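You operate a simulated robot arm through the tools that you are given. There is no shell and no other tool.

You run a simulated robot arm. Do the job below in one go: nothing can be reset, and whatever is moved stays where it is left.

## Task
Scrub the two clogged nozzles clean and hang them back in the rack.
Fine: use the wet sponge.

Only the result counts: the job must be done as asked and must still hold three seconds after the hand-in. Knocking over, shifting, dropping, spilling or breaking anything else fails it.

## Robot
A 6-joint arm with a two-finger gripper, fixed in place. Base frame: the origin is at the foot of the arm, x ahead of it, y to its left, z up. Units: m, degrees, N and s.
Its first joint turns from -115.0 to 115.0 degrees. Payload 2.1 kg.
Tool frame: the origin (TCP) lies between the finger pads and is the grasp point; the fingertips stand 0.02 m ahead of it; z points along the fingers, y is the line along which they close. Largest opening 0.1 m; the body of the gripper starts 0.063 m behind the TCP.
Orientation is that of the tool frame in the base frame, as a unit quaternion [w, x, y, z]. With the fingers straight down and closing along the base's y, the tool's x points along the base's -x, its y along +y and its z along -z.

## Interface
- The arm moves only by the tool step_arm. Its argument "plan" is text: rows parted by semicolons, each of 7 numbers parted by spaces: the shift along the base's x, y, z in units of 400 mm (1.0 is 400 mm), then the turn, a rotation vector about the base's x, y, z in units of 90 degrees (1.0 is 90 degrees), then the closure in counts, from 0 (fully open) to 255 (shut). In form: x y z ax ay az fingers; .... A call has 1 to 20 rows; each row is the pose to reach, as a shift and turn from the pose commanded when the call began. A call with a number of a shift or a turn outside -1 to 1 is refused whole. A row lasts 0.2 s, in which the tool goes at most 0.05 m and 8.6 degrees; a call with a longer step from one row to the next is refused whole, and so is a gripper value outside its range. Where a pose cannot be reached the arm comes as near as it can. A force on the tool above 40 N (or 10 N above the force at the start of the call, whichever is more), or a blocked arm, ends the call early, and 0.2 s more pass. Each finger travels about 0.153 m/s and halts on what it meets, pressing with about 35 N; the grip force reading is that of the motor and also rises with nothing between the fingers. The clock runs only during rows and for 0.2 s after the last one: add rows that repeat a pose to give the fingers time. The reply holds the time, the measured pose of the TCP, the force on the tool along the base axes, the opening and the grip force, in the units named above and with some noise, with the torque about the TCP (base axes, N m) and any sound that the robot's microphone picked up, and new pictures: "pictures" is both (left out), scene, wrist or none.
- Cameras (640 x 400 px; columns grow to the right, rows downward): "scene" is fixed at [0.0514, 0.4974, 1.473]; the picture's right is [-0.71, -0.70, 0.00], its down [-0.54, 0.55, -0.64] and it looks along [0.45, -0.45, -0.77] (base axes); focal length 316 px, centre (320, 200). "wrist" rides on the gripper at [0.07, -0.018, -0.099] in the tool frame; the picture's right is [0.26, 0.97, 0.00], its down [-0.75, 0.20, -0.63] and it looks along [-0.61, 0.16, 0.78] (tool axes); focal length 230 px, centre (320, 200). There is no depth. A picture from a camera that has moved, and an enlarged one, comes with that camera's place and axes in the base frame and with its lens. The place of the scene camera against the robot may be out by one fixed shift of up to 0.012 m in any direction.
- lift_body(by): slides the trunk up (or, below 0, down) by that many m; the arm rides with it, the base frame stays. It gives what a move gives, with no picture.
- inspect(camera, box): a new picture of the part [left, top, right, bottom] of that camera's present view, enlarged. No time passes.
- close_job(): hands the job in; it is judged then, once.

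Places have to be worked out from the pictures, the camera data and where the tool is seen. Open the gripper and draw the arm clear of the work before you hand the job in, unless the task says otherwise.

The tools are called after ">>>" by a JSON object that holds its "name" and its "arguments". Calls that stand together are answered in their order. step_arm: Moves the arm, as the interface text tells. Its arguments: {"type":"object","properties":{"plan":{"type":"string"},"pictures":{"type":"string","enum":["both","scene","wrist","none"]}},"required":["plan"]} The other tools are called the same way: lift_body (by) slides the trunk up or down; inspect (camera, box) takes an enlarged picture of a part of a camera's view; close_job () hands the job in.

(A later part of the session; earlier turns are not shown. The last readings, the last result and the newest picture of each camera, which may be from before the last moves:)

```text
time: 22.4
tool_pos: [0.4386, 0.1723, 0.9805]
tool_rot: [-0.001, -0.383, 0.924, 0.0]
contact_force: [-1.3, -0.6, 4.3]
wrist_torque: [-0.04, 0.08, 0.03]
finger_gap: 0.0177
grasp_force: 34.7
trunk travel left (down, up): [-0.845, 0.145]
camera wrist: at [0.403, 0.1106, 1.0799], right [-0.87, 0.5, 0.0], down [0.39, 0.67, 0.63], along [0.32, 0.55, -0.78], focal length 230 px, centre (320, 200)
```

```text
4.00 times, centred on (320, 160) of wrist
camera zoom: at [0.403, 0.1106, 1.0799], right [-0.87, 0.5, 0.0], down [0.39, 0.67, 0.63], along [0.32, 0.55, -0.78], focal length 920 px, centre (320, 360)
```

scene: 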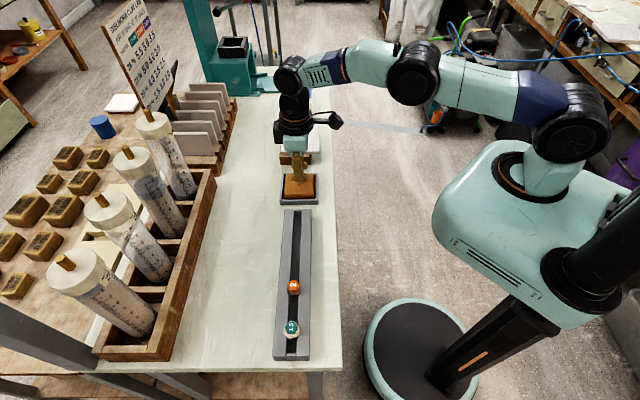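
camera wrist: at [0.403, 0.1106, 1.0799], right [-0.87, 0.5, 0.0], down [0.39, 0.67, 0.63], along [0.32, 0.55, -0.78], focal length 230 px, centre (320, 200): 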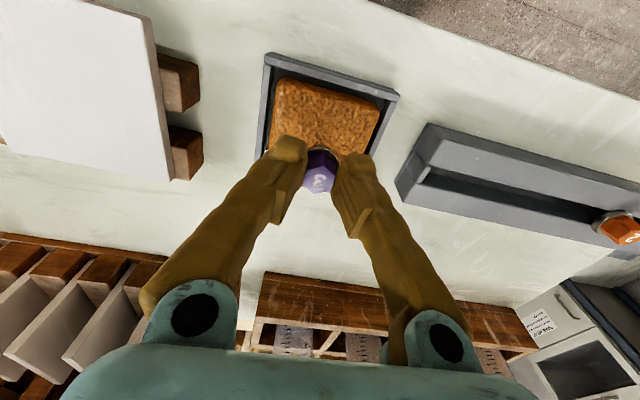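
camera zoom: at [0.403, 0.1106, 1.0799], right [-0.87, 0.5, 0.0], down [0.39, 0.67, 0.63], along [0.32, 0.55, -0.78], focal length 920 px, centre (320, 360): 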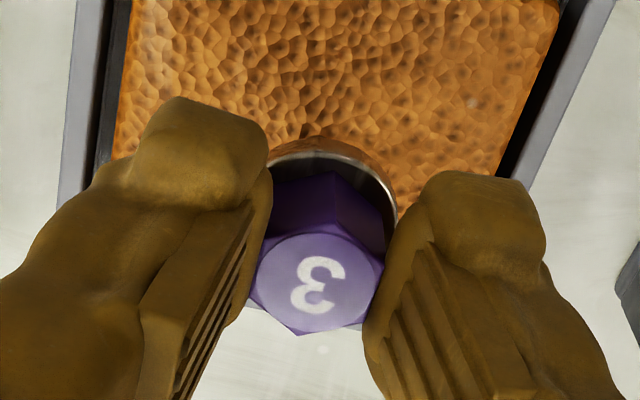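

The crust is gone and bare metal shows on nozzle 3. I'll lift it and inspect the cone and tip before returning it.

>>> {"name": "step_arm", "arguments": {"plan": "0 0 0.03 0 0 0 255; 0 0 0.12 0 0 0 255; 0 0 0.21 0 0 0 255; 0 0 0.21 0 0 0 255", "pictures": "both"}}

>>> {"name": "inspect", "arguments": {"camera": "wrist", "box": [270, 110, 370, 210]}}

>>> {"name": "inspect", "arguments": {"camera": "scene", "box": [265, 100, 335, 215]}}

```text
time: 23.4
tool_pos: [0.4405, 0.1728, 1.0652]
tool_rot: [0.0, -0.384, 0.924, 0.0]
contact_force: [-0.3, 0.1, 0.5]
wrist_torque: [-0.01, 0.02, 0.01]
finger_gap: 0.0174
grasp_force: 34.8
trunk travel left (down, up): [-0.845, 0.145]
camera wrist: at [0.404, 0.1106, 1.1637], right [-0.87, 0.5, 0.0], down [0.39, 0.67, 0.63], along [0.32, 0.54, -0.78], focal length 230 px, centre (320, 200)
```

scene: 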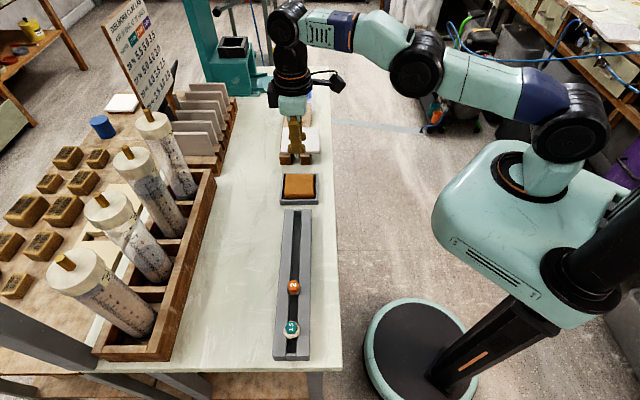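
wrist: 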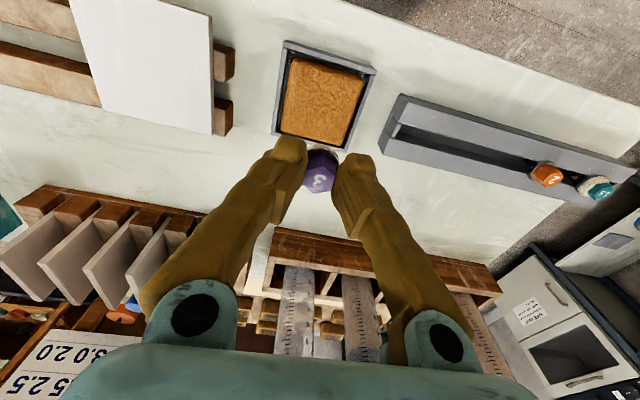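

```text
4.00 times, centred on (320, 160) of wrist
camera zoom: at [0.404, 0.1106, 1.1637], right [-0.87, 0.5, 0.0], down [0.39, 0.67, 0.63], along [0.32, 0.54, -0.78], focal length 920 px, centre (320, 360)
```

zoom: 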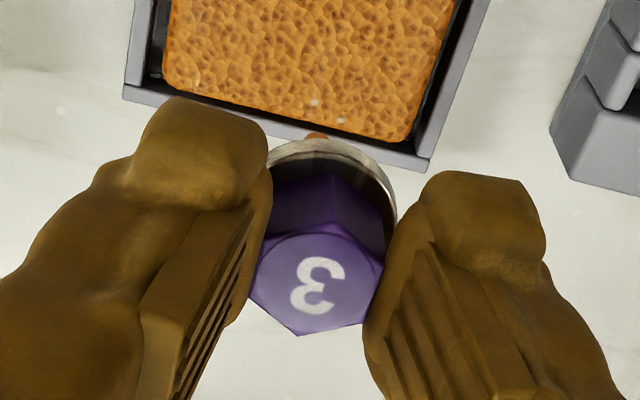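

```text
3.48 times, centred on (300, 158) of scene
camera zoom: at [0.0514, 0.4974, 1.473], right [-0.71, -0.7, 0.0], down [-0.54, 0.55, -0.64], along [0.45, -0.45, -0.77], focal length 1098 px, centre (390, 348)
```

zoom: 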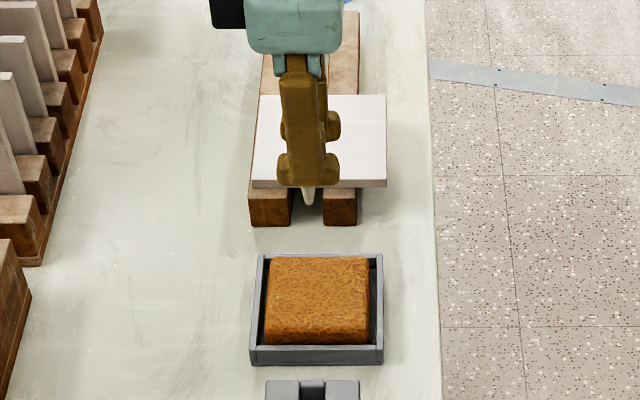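

Nozzle 3 is clean right down to the tip, and the sponge and tray look unmoved. I'll carry it back to exactly above its original spot in the slot.

>>> {"name": "step_arm", "arguments": {"plan": "-0.06 0.06 0 0 0 0 255; -0.13 0.13 0 0 0 0 255; -0.2 0.2 0 0 0 0 255; -0.27 0.27 0 0 0 0 255; -0.32 0.318 0 0 0 0 255; -0.3445 0.342 0 0 0 0 255; -0.3445 0.342 0 0 0 0 255; -0.3445 0.342 -0.06 0 0 0 255; -0.3445 0.342 -0.06 0 0 0 255", "pictures": "both"}}

>>> {"name": "inspect", "arguments": {"camera": "scene", "box": [265, 180, 325, 300]}}

>>> {"name": "inspect", "arguments": {"camera": "wrist", "box": [240, 80, 400, 200]}}

```text
time: 25.4
tool_pos: [0.3033, 0.3101, 1.0404]
tool_rot: [0.0, -0.383, 0.924, 0.0]
contact_force: [0.2, 0.1, -0.2]
wrist_torque: [0.01, 0.01, -0.01]
finger_gap: 0.0174
grasp_force: 35.5
trunk travel left (down, up): [-0.845, 0.145]
camera wrist: at [0.2659, 0.2478, 1.1396], right [-0.87, 0.5, 0.0], down [0.39, 0.67, 0.63], along [0.32, 0.54, -0.78], focal length 230 px, centre (320, 200)
```

scene: 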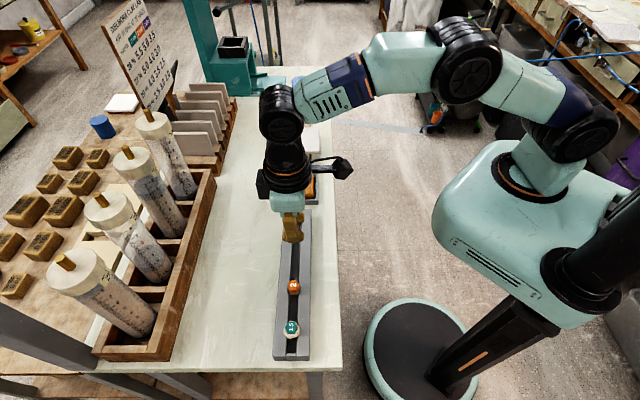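
wrist: 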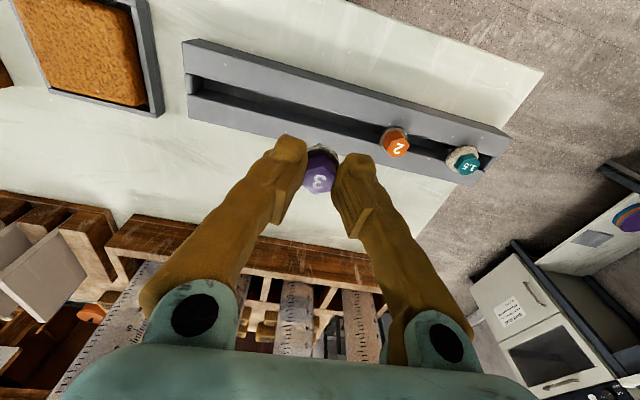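

```text
3.33 times, centred on (295, 240) of scene
camera zoom: at [0.0514, 0.4974, 1.473], right [-0.71, -0.7, 0.0], down [-0.54, 0.55, -0.64], along [0.45, -0.45, -0.77], focal length 1052 px, centre (403, 67)
```

zoom: 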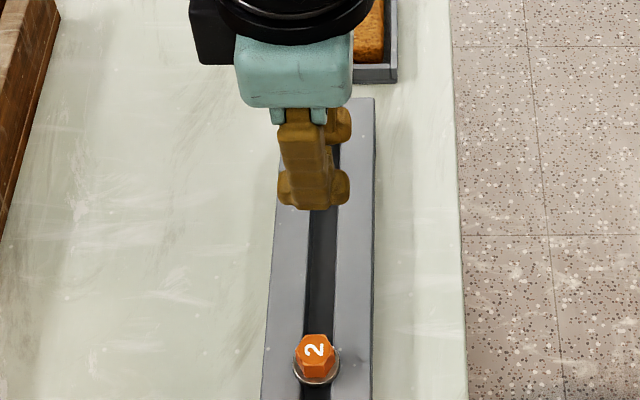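

```text
3.33 times, centred on (320, 140) of wrist
camera zoom: at [0.2659, 0.2478, 1.1396], right [-0.87, 0.5, 0.0], down [0.39, 0.67, 0.63], along [0.32, 0.54, -0.78], focal length 767 px, centre (320, 400)
```

zoom: 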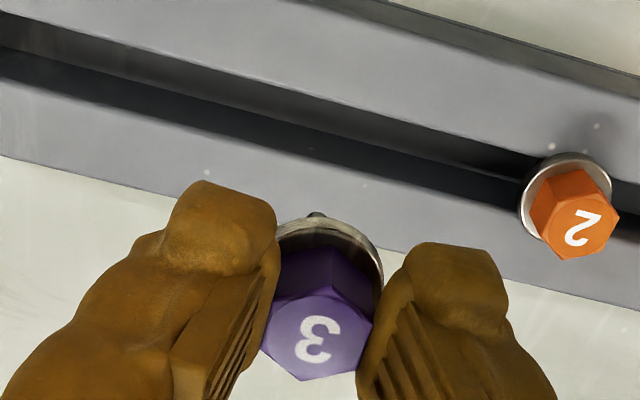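

The pose matches the grasp position within half a millimetre. I'll lower in small steps to 8 mm above the original height and check the forces.

>>> {"name": "step_arm", "arguments": {"plan": "0 0 -0.04 0 0 0 255; 0 0 -0.08 0 0 0 255; 0 0 -0.11 0 0 0 255; 0 0 -0.14 0 0 0 255; 0 0 -0.16 0 0 0 255; 0 0 -0.17 0 0 0 255; 0 0 -0.17 0 0 0 255", "pictures": "both"}}

>>> {"name": "inspect", "arguments": {"camera": "wrist", "box": [240, 80, 400, 200]}}

>>> {"name": "inspect", "arguments": {"camera": "scene", "box": [265, 210, 325, 300]}}

```text
time: 27.0
tool_pos: [0.3028, 0.309, 0.9718]
tool_rot: [0.0, -0.382, 0.924, 0.0]
contact_force: [0.7, -0.3, -0.6]
wrist_torque: [0.03, -0.03, 0.01]
finger_gap: 0.0173
grasp_force: 34.7
trunk travel left (down, up): [-0.845, 0.145]
camera wrist: at [0.2667, 0.2475, 1.0716], right [-0.87, 0.5, 0.0], down [0.39, 0.67, 0.63], along [0.32, 0.54, -0.78], focal length 230 px, centre (320, 200)
```

scene: 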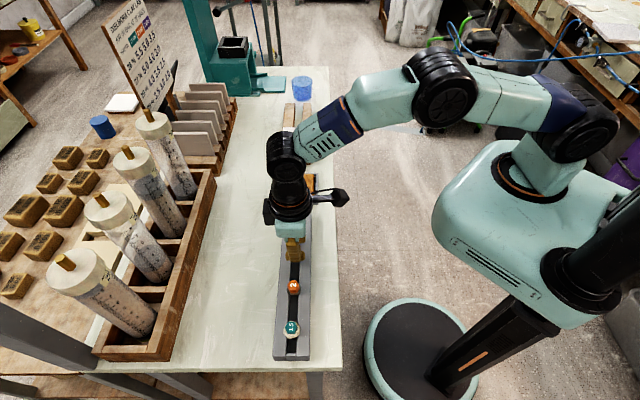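
wrist: 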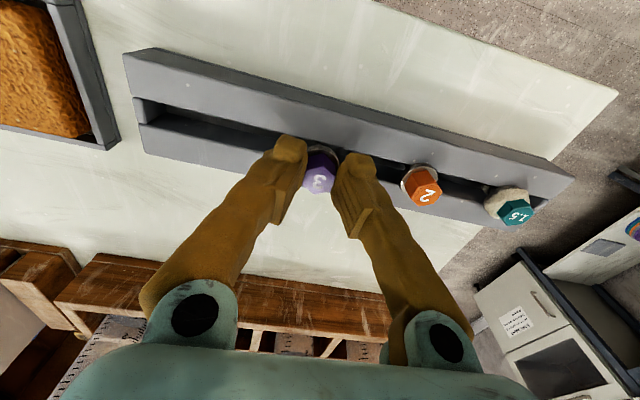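

```text
3.33 times, centred on (320, 140) of wrist
camera zoom: at [0.2667, 0.2475, 1.0716], right [-0.87, 0.5, 0.0], down [0.39, 0.67, 0.63], along [0.32, 0.54, -0.78], focal length 767 px, centre (320, 400)
```

zoom: 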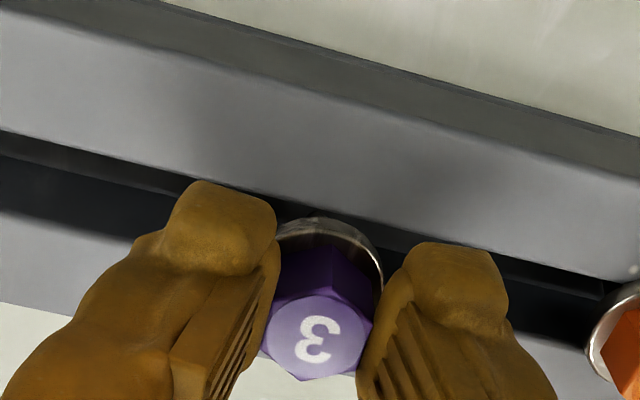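

```text
4.44 times, centred on (295, 255) of scene
camera zoom: at [0.0514, 0.4974, 1.473], right [-0.71, -0.7, 0.0], down [-0.54, 0.55, -0.64], along [0.45, -0.45, -0.77], focal length 1403 px, centre (431, -44)
```

zoom: 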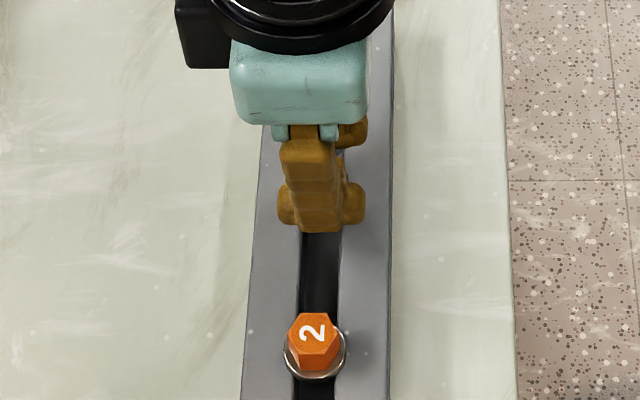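

The cone is entering the slot with no contact. I'll lower the last 8 mm gradually back to the original height.

>>> {"name": "step_arm", "arguments": {"plan": "0 0 -0.005 0 0 0 255; 0 0 -0.01 0 0 0 255; 0 0 -0.015 0 0 0 255; 0 0 -0.0175 0 0 0 255; 0 0 -0.0175 0 0 0 255", "pictures": "none"}}

>>> {"name": "step_arm", "arguments": {"plan": "0 0 -0.0025 0 0 0 255; 0 0 -0.0025 0 0 0 255", "pictures": "wrist"}}

>>> {"name": "inspect", "arguments": {"camera": "wrist", "box": [240, 80, 400, 200]}}

```text
time: 28.2
tool_pos: [0.3034, 0.3101, 0.9645]
tool_rot: [0.0, -0.382, 0.924, 0.001]
contact_force: [0.0, 0.0, 0.2]
wrist_torque: [-0.03, -0.02, 0.03]
finger_gap: 0.0174
grasp_force: 34.6
trunk travel left (down, up): [-0.845, 0.145]
```

```text
time: 28.8
tool_pos: [0.3038, 0.3099, 0.9642]
tool_rot: [0.001, -0.383, 0.924, 0.0]
contact_force: [-0.1, -0.3, -0.2]
wrist_torque: [-0.01, -0.03, -0.01]
finger_gap: 0.0172
grasp_force: 35.1
trunk travel left (down, up): [-0.845, 0.145]
camera wrist: at [0.2669, 0.2478, 1.0636], right [-0.87, 0.5, 0.0], down [0.39, 0.67, 0.63], along [0.32, 0.54, -0.78], focal length 230 px, centre (320, 200)
```

wrist: 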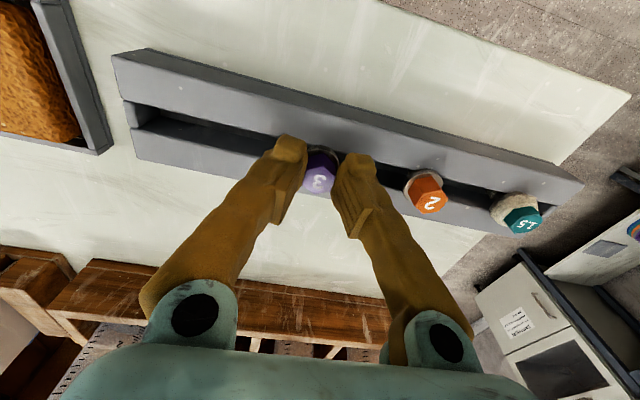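

```text
3.33 times, centred on (320, 140) of wrist
camera zoom: at [0.2669, 0.2478, 1.0636], right [-0.87, 0.5, 0.0], down [0.39, 0.67, 0.63], along [0.32, 0.54, -0.78], focal length 767 px, centre (320, 400)
```

zoom: 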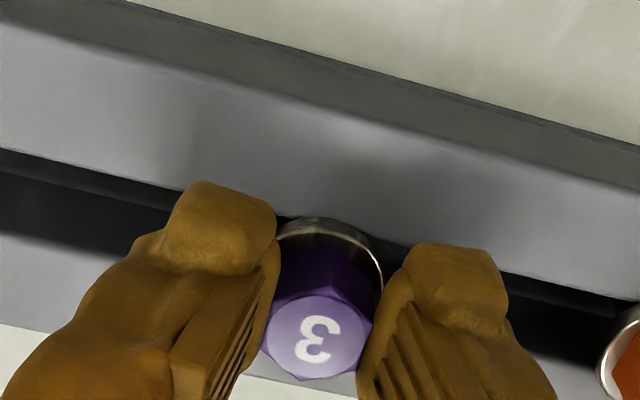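

There is no seating force yet at the original height, since without the crust it sits a little lower. I'll ease down 1 mm at a time until I feel the rails.

>>> {"name": "step_arm", "arguments": {"plan": "0 0 -0.0025 0 0 0 255; 0 0 -0.0025 0 0 0 255", "pictures": "none"}}

>>> {"name": "step_arm", "arguments": {"plan": "0 0 -0.0025 0 0 0 255; 0 0 -0.0025 0 0 0 255", "pictures": "none"}}

```text
time: 29.4
tool_pos: [0.3041, 0.3095, 0.9622]
tool_rot: [0.001, -0.382, 0.924, 0.0]
contact_force: [0.4, 0.3, -0.8]
wrist_torque: [0.04, 0.0, 0.0]
finger_gap: 0.0174
grasp_force: 35.2
trunk travel left (down, up): [-0.845, 0.145]
```

```text
time: 30.0
tool_pos: [0.3034, 0.3089, 0.9626]
tool_rot: [0.001, -0.383, 0.924, 0.0]
contact_force: [-0.7, 0.0, 2.0]
wrist_torque: [0.02, 0.0, 0.0]
finger_gap: 0.0173
grasp_force: 35.1
trunk travel left (down, up): [-0.845, 0.145]
```

A light 2 N reading shows the flange touching the rails. I'll open the fingers partially, wait, and rise straight up.

>>> {"name": "step_arm", "arguments": {"plan": "0 0 0 0 0 0 180; 0 0 0 0 0 0 130; 0 0 0 0 0 0 130; 0 0 0.03 0 0 0 130; 0 0 0.1 0 0 0 130; 0 0 0.2 0 0 0 130; 0 0 0.2 0 0 0 130", "pictures": "both"}}

>>> {"name": "inspect", "arguments": {"camera": "wrist", "box": [270, 80, 500, 200]}}

>>> {"name": "inspect", "arguments": {"camera": "scene", "box": [265, 210, 325, 350]}}

```text
time: 31.6
tool_pos: [0.3039, 0.3094, 1.0437]
tool_rot: [0.0, -0.383, 0.924, 0.001]
contact_force: [-0.6, 0.4, -0.2]
wrist_torque: [-0.01, -0.01, 0.0]
finger_gap: 0.0489
grasp_force: 0.1
trunk travel left (down, up): [-0.845, 0.145]
camera wrist: at [0.2673, 0.2476, 1.1428], right [-0.87, 0.5, 0.0], down [0.39, 0.67, 0.63], along [0.32, 0.54, -0.78], focal length 230 px, centre (320, 200)
```

scene: 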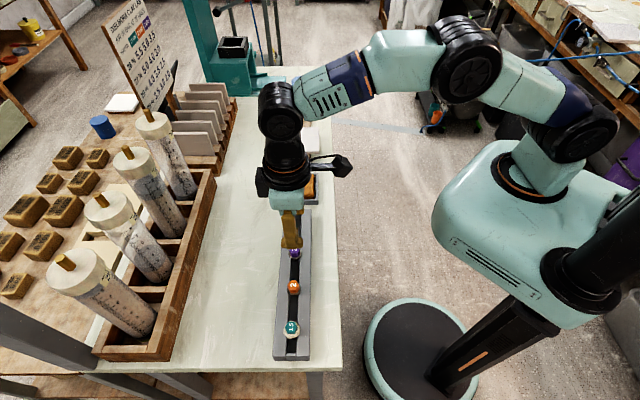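
wrist: 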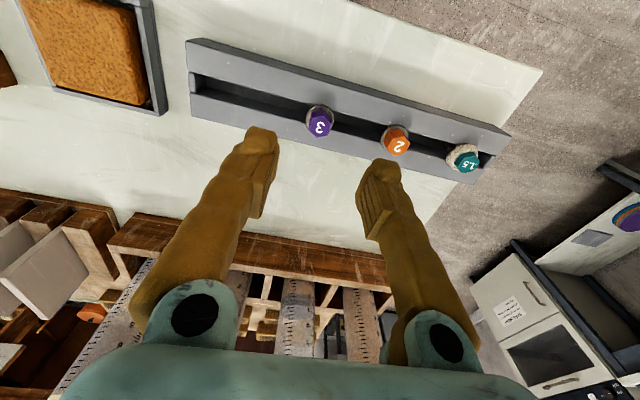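

```text
2.78 times, centred on (385, 140) of wrist
camera zoom: at [0.2673, 0.2476, 1.1428], right [-0.87, 0.5, 0.0], down [0.39, 0.67, 0.63], along [0.32, 0.54, -0.78], focal length 640 px, centre (139, 367)
```

zoom: 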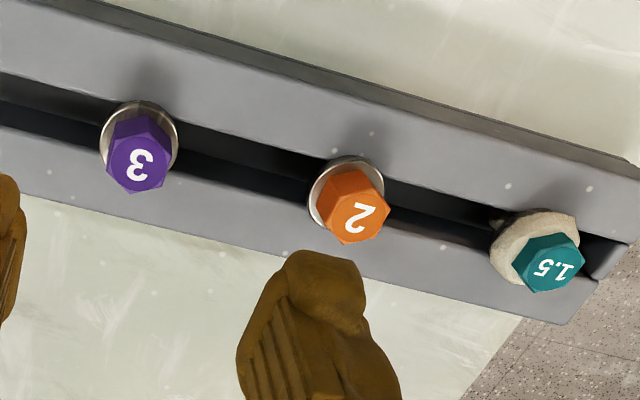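

```text
2.86 times, centred on (295, 280) of scene
camera zoom: at [0.0514, 0.4974, 1.473], right [-0.71, -0.7, 0.0], down [-0.54, 0.55, -0.64], along [0.45, -0.45, -0.77], focal length 902 px, centre (391, -29)
```

zoom: 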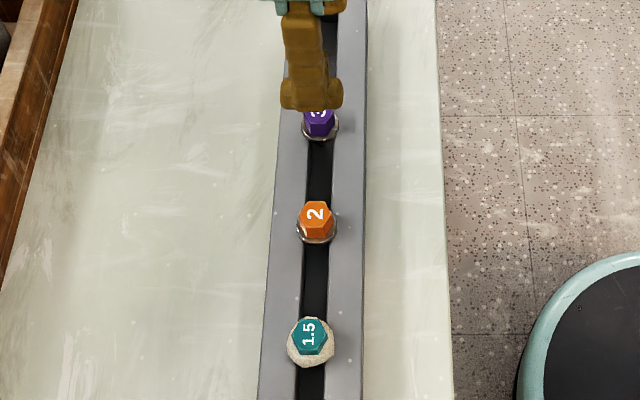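

Nozzle 3 hangs in the slot just like the clean nozzle 2. Next I rise and move over nozzle 1.5, then lower the trunk a bit to gain reach margin.

>>> {"name": "step_arm", "arguments": {"plan": "-0.05 0.05 0.06 0 0 0 115; -0.1 0.1 0.12 0 0 0 115; -0.15 0.15 0.18 0 0 0 115; -0.2 0.2 0.2 0 0 0 115; -0.24 0.24 0.2 0 0 0 115; -0.258 0.26 0.2 0 0 0 115; -0.258 0.26 0.2 0 0 0 115", "pictures": "none"}}

>>> {"name": "lift_body", "arguments": {"by": -0.08}}

>>> {"name": "inspect", "arguments": {"camera": "wrist", "box": [0, 0, 640, 400]}}

>>> {"name": "inspect", "arguments": {"camera": "wrist", "box": [270, 70, 370, 160]}}

```text
time: 33.2
tool_pos: [0.1904, 0.3846, 1.1136]
tool_rot: [0.0, -0.383, 0.924, 0.0]
contact_force: [-0.1, 0.3, 0.3]
wrist_torque: [0.02, -0.03, -0.01]
finger_gap: 0.0547
grasp_force: 0.1
out of reach, approached as far as the arm can: row 3, 4, 5, 6, 7
trunk travel left (down, up): [-0.845, 0.145]
```

```text
time: 34.3
tool_pos: [0.1908, 0.3856, 1.0342]
tool_rot: [0.001, -0.382, 0.924, 0.0]
contact_force: [-0.1, 0.4, -1.1]
wrist_torque: [0.02, 0.02, 0.01]
finger_gap: 0.055
grasp_force: 0.1
trunk travel left (down, up): [-0.765, 0.225]
```

```text
1.00 times, centred on (320, 200) of wrist (not enlarged: the box is as wide or as high as the picture)
camera zoom: at [0.154, 0.3227, 1.1334], right [-0.87, 0.5, 0.0], down [0.39, 0.67, 0.63], along [0.32, 0.55, -0.78], focal length 230 px, centre (320, 200)
```

zoom: 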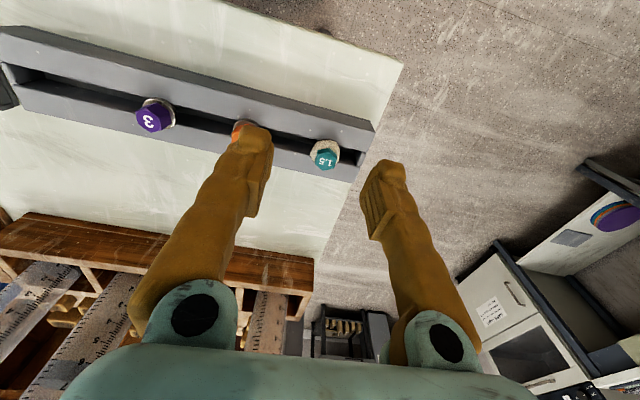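

```text
4.44 times, centred on (320, 115) of wrist
camera zoom: at [0.154, 0.3227, 1.1334], right [-0.87, 0.5, 0.0], down [0.39, 0.67, 0.63], along [0.32, 0.55, -0.78], focal length 1022 px, centre (320, 578)
```

zoom: 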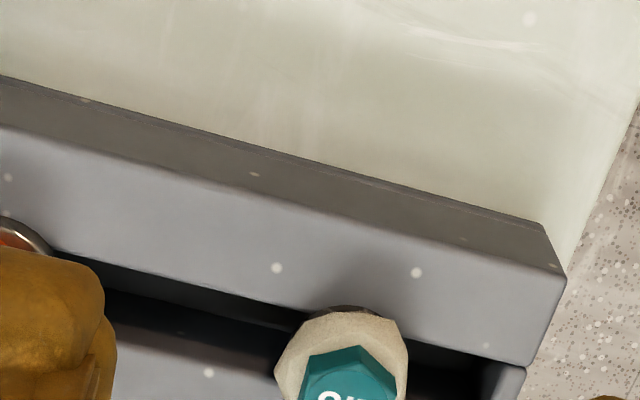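

At that higher z the position was out of reach (it stopped at about (0.190, 0.385)), and my reference is now ambiguous. I'll send a zero-shift row to see where the arm settles now that the trunk is lower.

>>> {"name": "step_arm", "arguments": {"plan": "0 0 0 0 0 0 115; 0 0 0 0 0 0 115", "pictures": "both"}}

```text
time: 34.9
tool_pos: [0.1901, 0.3825, 1.0347]
tool_rot: [0.0, -0.383, 0.924, 0.0]
contact_force: [-0.4, 0.6, -0.3]
wrist_torque: [-0.02, 0.02, -0.02]
finger_gap: 0.0549
grasp_force: 0.1
trunk travel left (down, up): [-0.765, 0.225]
camera wrist: at [0.154, 0.3228, 1.1334], right [-0.87, 0.5, 0.0], down [0.39, 0.67, 0.63], along [0.32, 0.55, -0.78], focal length 230 px, centre (320, 200)
```

scene: 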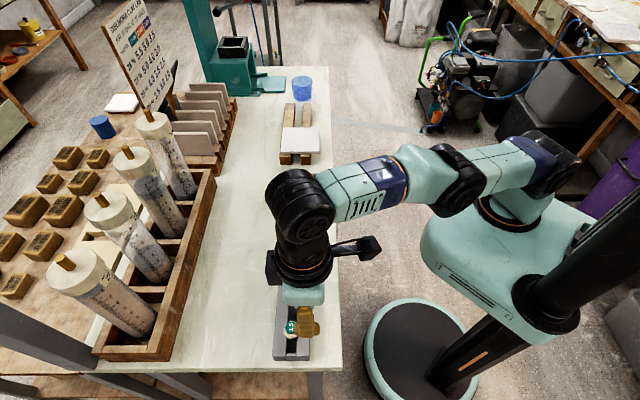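
wrist: 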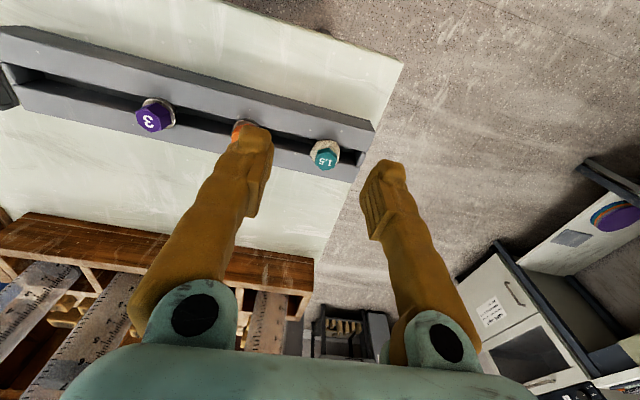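

The arm stayed put, so I'll test a small outward and downward shift, safely above the nozzles, to learn both the reference and the reach.

>>> {"name": "step_arm", "arguments": {"plan": "0 0.01 -0.025 0 0 0 115; 0.0125 0.03 -0.05 0 0 0 115; 0.0125 0.03 -0.05 0 0 0 115", "pictures": "none"}}

```text
time: 35.7
tool_pos: [0.1924, 0.3886, 1.0109]
tool_rot: [-0.001, -0.384, 0.924, 0.0]
contact_force: [0.2, -0.1, 0.3]
wrist_torque: [0.01, 0.01, -0.02]
finger_gap: 0.0549
grasp_force: 0.1
out of reach, approached as far as the arm can: row 2, 3
trunk travel left (down, up): [-0.765, 0.225]
```

Reach shrinks when the TCP is high relative to the trunk, so lowering the trunk was the wrong direction. I'll raise it back by 0.08 m and then bring the arm down and out towards nozzle 1.5.

>>> {"name": "lift_body", "arguments": {"by": 0.08}}

>>> {"name": "step_arm", "arguments": {"plan": "0 0 -0.08 0 0 0 115; 0 0 -0.15 0 0 0 115; 0 0 -0.175 0 0 0 115; 0 0 -0.175 0 0 0 115", "pictures": "wrist"}}

```text
time: 36.9
tool_pos: [0.1932, 0.3894, 1.0916]
tool_rot: [-0.001, -0.382, 0.924, 0.0]
contact_force: [0.7, 0.6, -0.4]
wrist_torque: [0.02, -0.03, -0.04]
finger_gap: 0.055
grasp_force: 0.0
trunk travel left (down, up): [-0.845, 0.145]
```

```text
time: 37.9
tool_pos: [0.195, 0.3978, 1.0225]
tool_rot: [-0.001, -0.383, 0.924, -0.001]
contact_force: [0.8, -0.9, 1.0]
wrist_torque: [-0.02, 0.02, 0.05]
finger_gap: 0.0551
grasp_force: 0.0
out of reach, approached as far as the arm can: row 1, 2, 3, 4
trunk travel left (down, up): [-0.845, 0.145]
camera wrist: at [0.1591, 0.3359, 1.1211], right [-0.87, 0.5, 0.0], down [0.39, 0.67, 0.63], along [0.32, 0.54, -0.78], focal length 230 px, centre (320, 200)
```

wrist: 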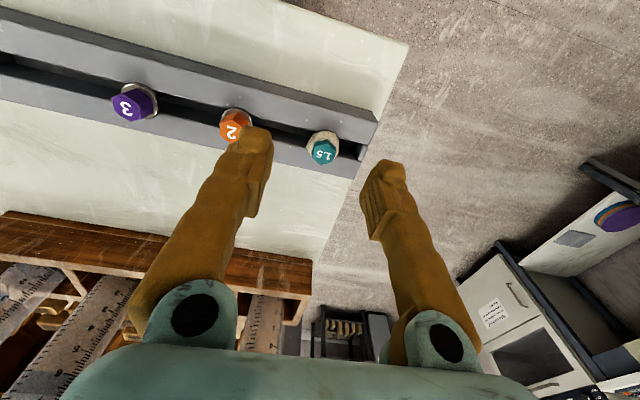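

The arm is at its limit here (about (0.195, 0.398)), so pointing straight down I fall roughly 2 cm short of nozzle 1.5. Tilting the tool outward about its closing axis would give extra reach while keeping the pads parallel to the hex flats. First I'll check the hex orientation.

>>> {"name": "inspect", "arguments": {"camera": "wrist", "box": [295, 120, 355, 175]}}

>>> {"name": "inspect", "arguments": {"camera": "scene", "box": [255, 260, 345, 370]}}

```text
7.27 times, centred on (325, 148) of wrist
camera zoom: at [0.1591, 0.3359, 1.1211], right [-0.87, 0.5, 0.0], down [0.39, 0.67, 0.63], along [0.32, 0.54, -0.78], focal length 1673 px, centre (284, 582)
```

zoom: 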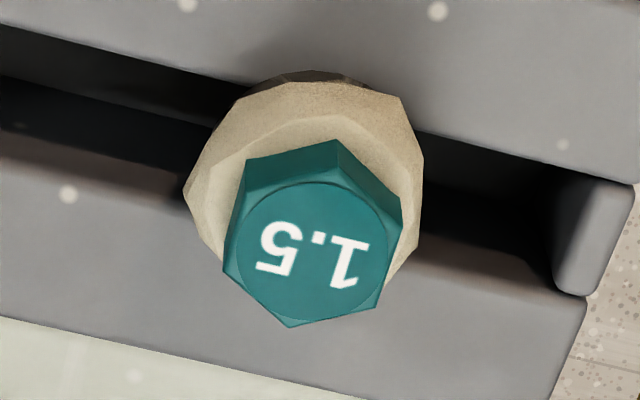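

```text
3.64 times, centred on (300, 315) of scene
camera zoom: at [0.0514, 0.4974, 1.473], right [-0.71, -0.7, 0.0], down [-0.54, 0.55, -0.64], along [0.45, -0.45, -0.77], focal length 1148 px, centre (393, -218)
```

zoom: 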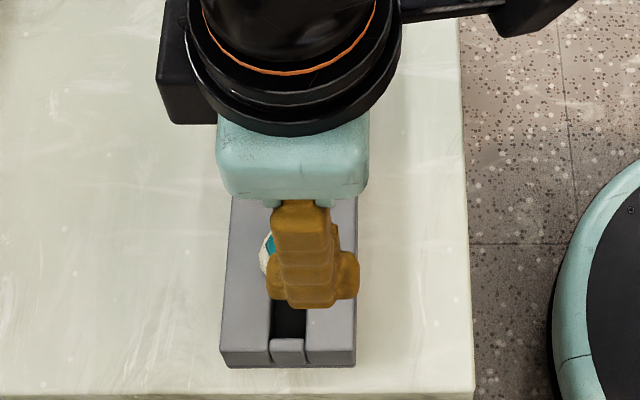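

Nozzle 1.5 refines to about (0.200, 0.4145), with flats facing along the slot just like nozzle 3. I'll step back inside the reach to resynchronise the commanded and measured pose.

>>> {"name": "step_arm", "arguments": {"plan": "-0.02 -0.05 0 0 0 0 115; -0.0375 -0.1 0 0 0 0 115; -0.0375 -0.1 0 0 0 0 115; -0.0375 -0.1 0 0 0 0 115", "pictures": "wrist"}}

```text
time: 38.9
tool_pos: [0.1955, 0.3979, 1.0224]
tool_rot: [-0.001, -0.383, 0.924, -0.001]
contact_force: [0.4, -0.6, 0.8]
wrist_torque: [-0.02, 0.0, 0.01]
finger_gap: 0.0548
grasp_force: 0.2
out of reach, approached as far as the arm can: row 1, 2, 3, 4
trunk travel left (down, up): [-0.845, 0.145]
camera wrist: at [0.1591, 0.3358, 1.1214], right [-0.87, 0.5, 0.0], down [0.39, 0.67, 0.63], along [0.32, 0.54, -0.78], focal length 230 px, centre (320, 200)
```

wrist: 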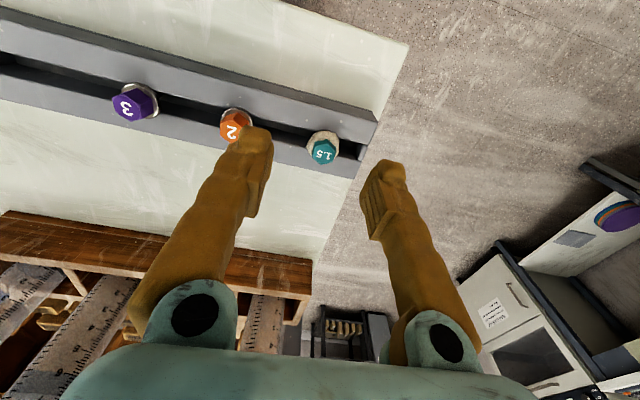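

The arm did not budge, which suggests it is sitting at a stretched singular pose or the reference lies further out. I'll command a sideways move back towards nozzle 3's area at the same safe height, which is known to be reachable, and read where it ends.

>>> {"name": "step_arm", "arguments": {"plan": "0.08 -0.08 0 0 0 0 115; 0.16 -0.16 0 0 0 0 115; 0.22 -0.22 0 0 0 0 115; 0.25 -0.25 0 0 0 0 115; 0.25 -0.25 0 0 0 0 115", "pictures": "none"}}

```text
time: 40.1
tool_pos: [0.2966, 0.2959, 1.0208]
tool_rot: [0.001, -0.383, 0.924, 0.0]
contact_force: [-0.7, -0.3, 1.1]
wrist_torque: [0.04, 0.02, 0.02]
finger_gap: 0.055
grasp_force: 0.1
out of reach, approached as far as the arm can: row 1, 2, 3, 4
trunk travel left (down, up): [-0.845, 0.145]
```

The arm followed, and the readings show the reference resets to the attained pose. Now I'll tilt the fingers 10° outward about the closing axis and move over nozzle 1.5 at the same safe height.

>>> {"name": "step_arm", "arguments": {"plan": "0 0 0 0.04 -0.04 0 115; 0 0 0 0.0786 -0.0786 0 115; -0.06 0.074 0 0.0786 -0.0786 0 115; -0.12 0.148 0 0.0786 -0.0786 0 115; -0.18 0.222 0 0.0786 -0.0786 0 115; -0.22 0.27 0 0.0786 -0.0786 0 115; -0.2415 0.2965 0 0.0786 -0.0786 0 115; -0.2415 0.2965 0 0.0786 -0.0786 0 115", "pictures": "both"}}

```text
time: 41.9
tool_pos: [0.1982, 0.4162, 1.0211]
tool_rot: [0.081, -0.381, 0.92, 0.034]
contact_force: [-0.3, 0.0, 0.0]
wrist_torque: [0.03, -0.01, 0.07]
finger_gap: 0.0551
grasp_force: 0.0
trunk travel left (down, up): [-0.845, 0.145]
camera wrist: at [0.1511, 0.3422, 1.1064], right [-0.86, 0.5, -0.04], down [0.3, 0.59, 0.75], along [0.4, 0.63, -0.66], focal length 230 px, centre (320, 200)
```

scene: 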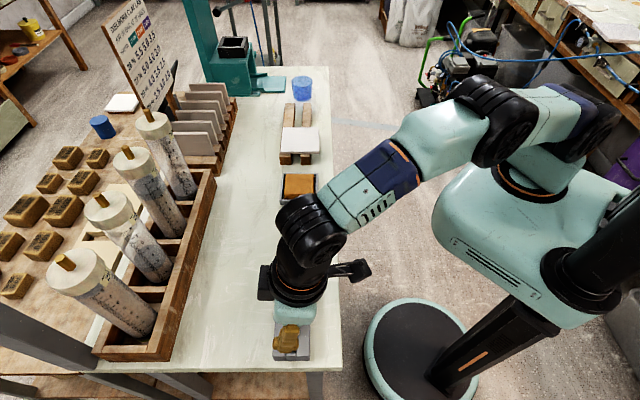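
wrist: 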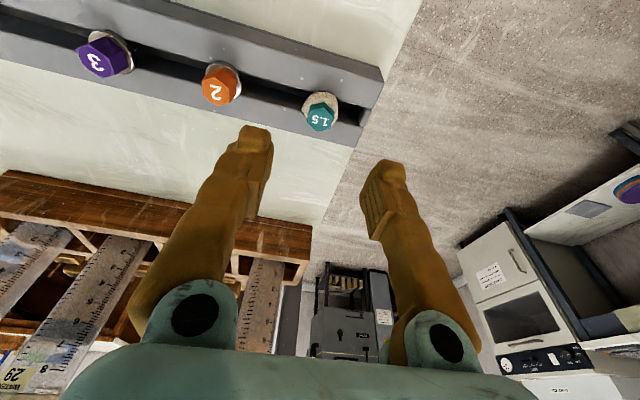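

The tilted pose reaches over nozzle 1.5 with margin. I'll zoom to re-measure the nozzle from here before descending.

>>> {"name": "inspect", "arguments": {"camera": "wrist", "box": [290, 85, 350, 140]}}

>>> {"name": "inspect", "arguments": {"camera": "scene", "box": [255, 280, 335, 370]}}

```text
7.27 times, centred on (320, 112) of wrist
camera zoom: at [0.1511, 0.3422, 1.1064], right [-0.86, 0.5, -0.04], down [0.3, 0.59, 0.75], along [0.4, 0.63, -0.66], focal length 1673 px, centre (320, 836)
```

zoom: 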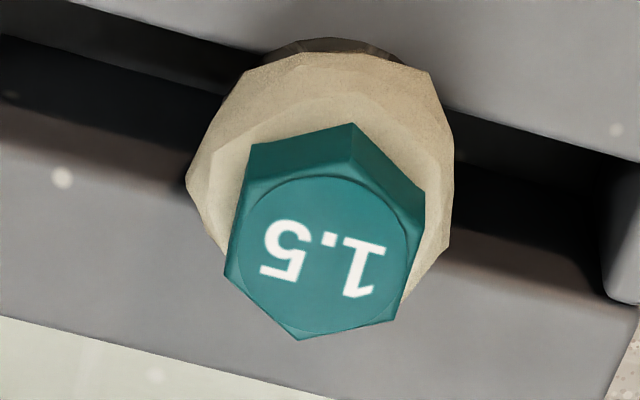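

```text
4.44 times, centred on (295, 325) of scene
camera zoom: at [0.0514, 0.4974, 1.473], right [-0.71, -0.7, 0.0], down [-0.54, 0.55, -0.64], along [0.45, -0.45, -0.77], focal length 1403 px, centre (431, -356)
```

zoom: 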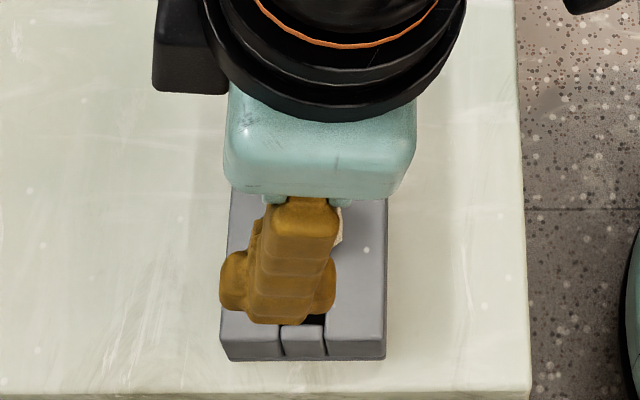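

Nozzle 1.5's hex centre is confirmed at (0.200, 0.414). I'll descend to z≈0.985 with the tilt offset accounted for and check.

>>> {"name": "step_arm", "arguments": {"plan": "-0.003 -0.009 -0.04 0 0 0 115; -0.003 -0.009 -0.08 0 0 0 115; -0.003 -0.009 -0.09 0 0 0 115; -0.003 -0.009 -0.09 0 0 0 115", "pictures": "wrist"}}

>>> {"name": "inspect", "arguments": {"camera": "wrist", "box": [240, 90, 400, 190]}}

>>> {"name": "inspect", "arguments": {"camera": "scene", "box": [255, 280, 335, 370]}}

```text
time: 42.9
tool_pos: [0.1986, 0.4122, 0.9849]
tool_rot: [0.081, -0.381, 0.92, 0.034]
contact_force: [0.0, 0.0, -0.5]
wrist_torque: [-0.02, 0.0, -0.02]
finger_gap: 0.0549
grasp_force: 0.1
trunk travel left (down, up): [-0.845, 0.145]
camera wrist: at [0.1504, 0.3382, 1.0709], right [-0.86, 0.5, -0.04], down [0.3, 0.59, 0.75], along [0.4, 0.63, -0.66], focal length 230 px, centre (320, 200)
```

wrist: 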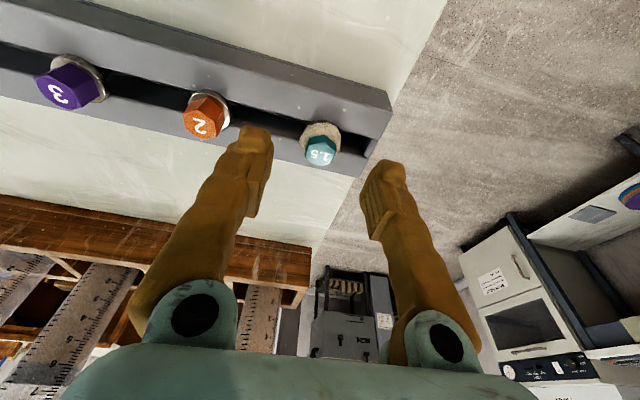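

```text
4.00 times, centred on (320, 140) of wrist
camera zoom: at [0.1504, 0.3382, 1.0709], right [-0.86, 0.5, -0.04], down [0.3, 0.59, 0.75], along [0.4, 0.63, -0.66], focal length 920 px, centre (320, 440)
```

zoom: 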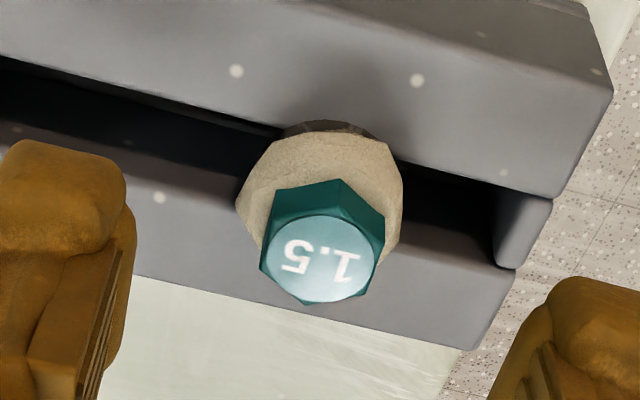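

```text
4.44 times, centred on (295, 325) of scene
camera zoom: at [0.0514, 0.4974, 1.473], right [-0.71, -0.7, 0.0], down [-0.54, 0.55, -0.64], along [0.45, -0.45, -0.77], focal length 1403 px, centre (431, -356)
```

zoom: 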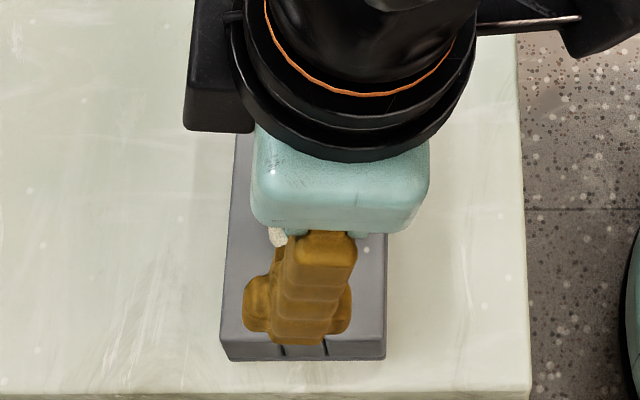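

Centring is within about 1 mm. I'll descend the last 20 mm and close on nozzle 1.5's hex.

>>> {"name": "step_arm", "arguments": {"plan": "0 0 -0.025 0 0 0 115; 0 0 -0.049 0 0 0 115; 0 0 -0.049 0 0 0 150; 0 0 -0.049 0 0 0 255; 0 0 -0.049 0 0 0 255; 0 0 -0.049 0 0 0 255", "pictures": "both"}}

>>> {"name": "inspect", "arguments": {"camera": "wrist", "box": [260, 110, 380, 200]}}

```text
time: 44.3
tool_pos: [0.1989, 0.411, 0.9652]
tool_rot: [0.081, -0.381, 0.92, 0.033]
contact_force: [0.2, -0.5, 0.1]
wrist_torque: [-0.01, 0.02, 0.0]
finger_gap: 0.017
grasp_force: 35.4
trunk travel left (down, up): [-0.845, 0.145]
camera wrist: at [0.1508, 0.3385, 1.0516], right [-0.86, 0.5, -0.04], down [0.3, 0.59, 0.75], along [0.4, 0.63, -0.66], focal length 230 px, centre (320, 200)
```

scene: 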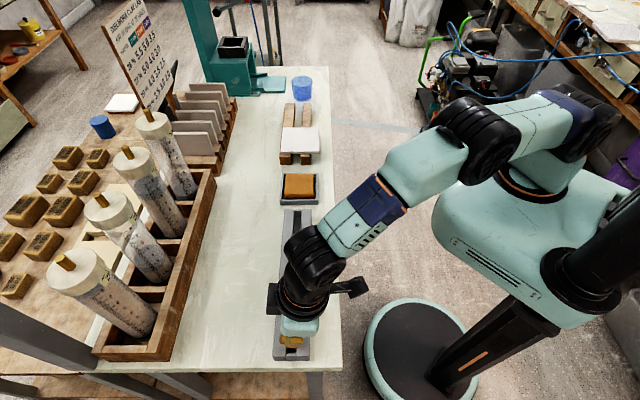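
wrist: 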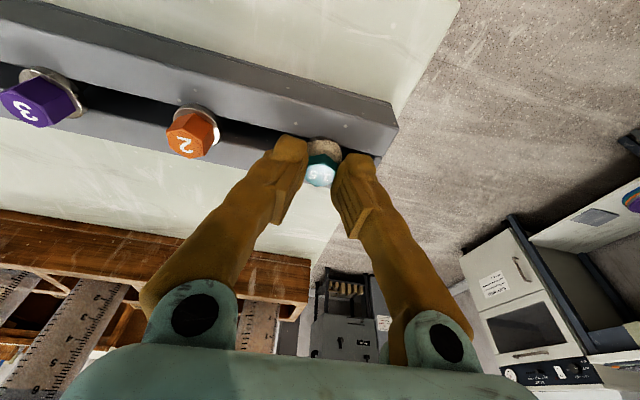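

```text
4.44 times, centred on (320, 155) of wrist
camera zoom: at [0.1508, 0.3385, 1.0516], right [-0.86, 0.5, -0.04], down [0.3, 0.59, 0.75], along [0.4, 0.63, -0.66], focal length 1022 px, centre (320, 400)
```

zoom: 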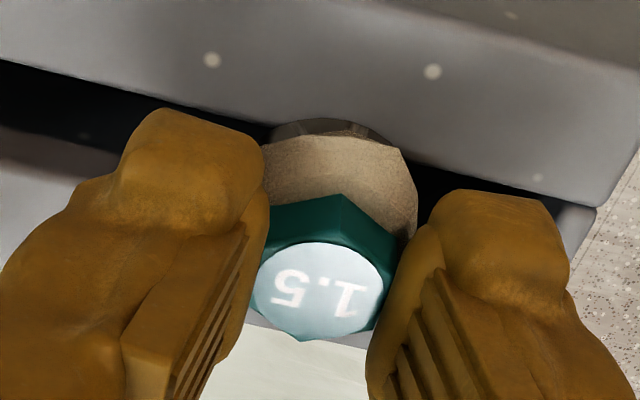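

The gap of 17 mm and 35 N confirm a good grip on nozzle 1.5. I'll lift it straight up about 88 mm so the tip clears the other nozzles.

>>> {"name": "step_arm", "arguments": {"plan": "0 0 0.02 0 0 0 255; 0 0 0.05 0 0 0 255; 0 0 0.1 0 0 0 255; 0 0 0.16 0 0 0 255; 0 0 0.22 0 0 0 255; 0 0 0.22 0 0 0 255", "pictures": "both"}}

>>> {"name": "inspect", "arguments": {"camera": "wrist", "box": [260, 90, 380, 200]}}

```text
time: 45.7
tool_pos: [0.1981, 0.4105, 1.0547]
tool_rot: [0.081, -0.381, 0.92, 0.033]
contact_force: [0.7, -0.3, 0.1]
wrist_torque: [-0.02, -0.01, 0.01]
finger_gap: 0.0
grasp_force: 28.9
trunk travel left (down, up): [-0.845, 0.145]
camera wrist: at [0.1508, 0.338, 1.1402], right [-0.86, 0.5, -0.04], down [0.3, 0.59, 0.75], along [0.4, 0.63, -0.66], focal length 230 px, centre (320, 200)
```

scene: 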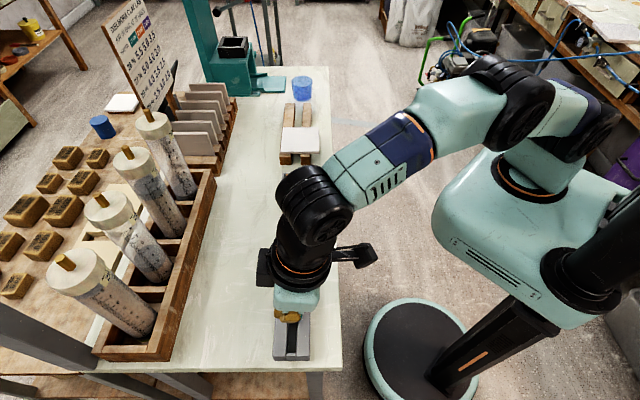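
wrist: 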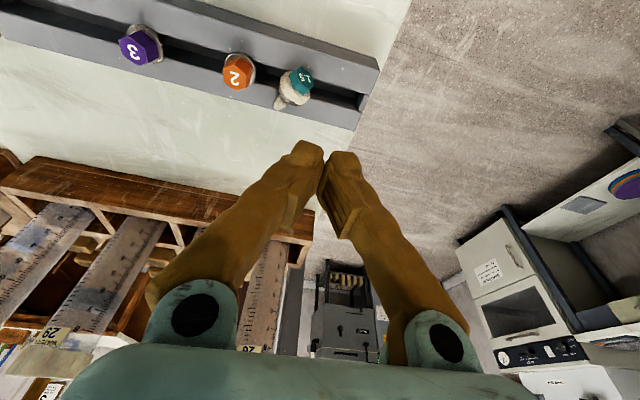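

```text
3.64 times, centred on (320, 145) of wrist
camera zoom: at [0.1508, 0.338, 1.1402], right [-0.86, 0.5, -0.04], down [0.3, 0.59, 0.75], along [0.4, 0.63, -0.66], focal length 837 px, centre (320, 400)
```

zoom: 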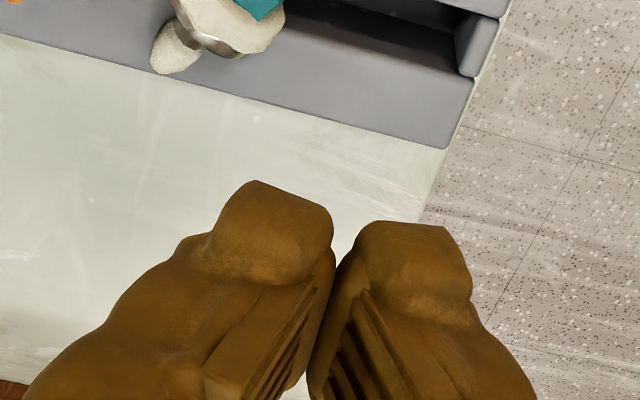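

The nozzle slipped out of the grip during the lift and now lies on its side on the rack. I'll zoom in to see how it rests before doing anything.

>>> {"name": "inspect", "arguments": {"camera": "wrist", "box": [250, 40, 350, 120]}}

>>> {"name": "inspect", "arguments": {"camera": "wrist", "box": [100, 0, 400, 180]}}

>>> {"name": "inspect", "arguments": {"camera": "scene", "box": [255, 270, 335, 370]}}

```text
5.00 times, centred on (300, 80) of wrist
camera zoom: at [0.1508, 0.338, 1.1402], right [-0.86, 0.5, -0.04], down [0.3, 0.59, 0.75], along [0.4, 0.63, -0.66], focal length 1150 px, centre (420, 800)
```

zoom: 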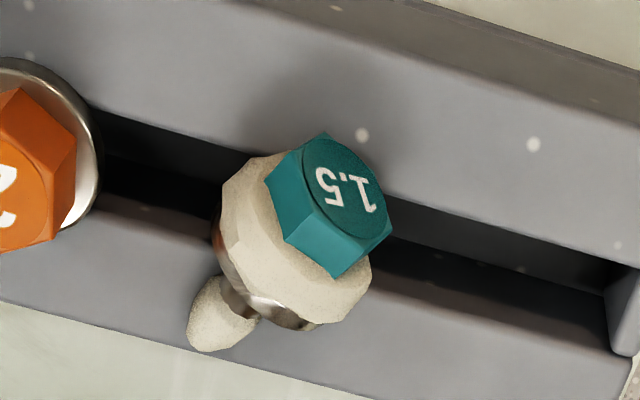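

```text
2.13 times, centred on (250, 90) of wrist
camera zoom: at [0.1508, 0.338, 1.1402], right [-0.86, 0.5, -0.04], down [0.3, 0.59, 0.75], along [0.4, 0.63, -0.66], focal length 491 px, centre (469, 435)
```

zoom: 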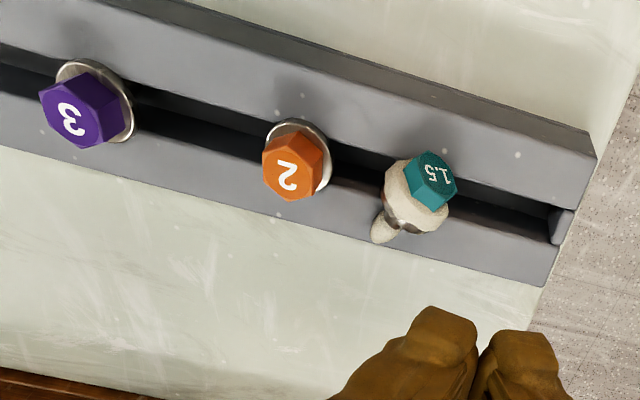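

```text
4.00 times, centred on (295, 320) of scene
camera zoom: at [0.0514, 0.4974, 1.473], right [-0.71, -0.7, 0.0], down [-0.54, 0.55, -0.64], along [0.45, -0.45, -0.77], focal length 1262 px, centre (420, -280)
```

zoom: 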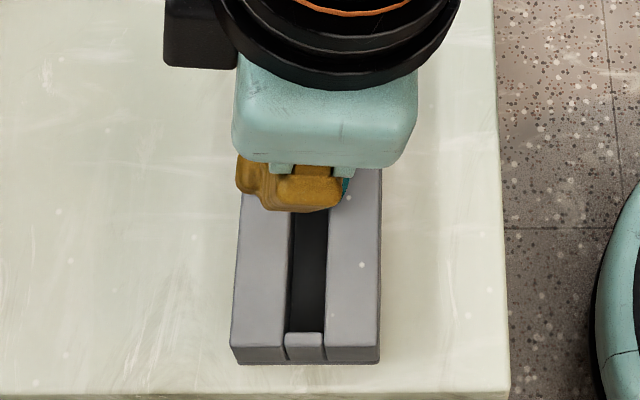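

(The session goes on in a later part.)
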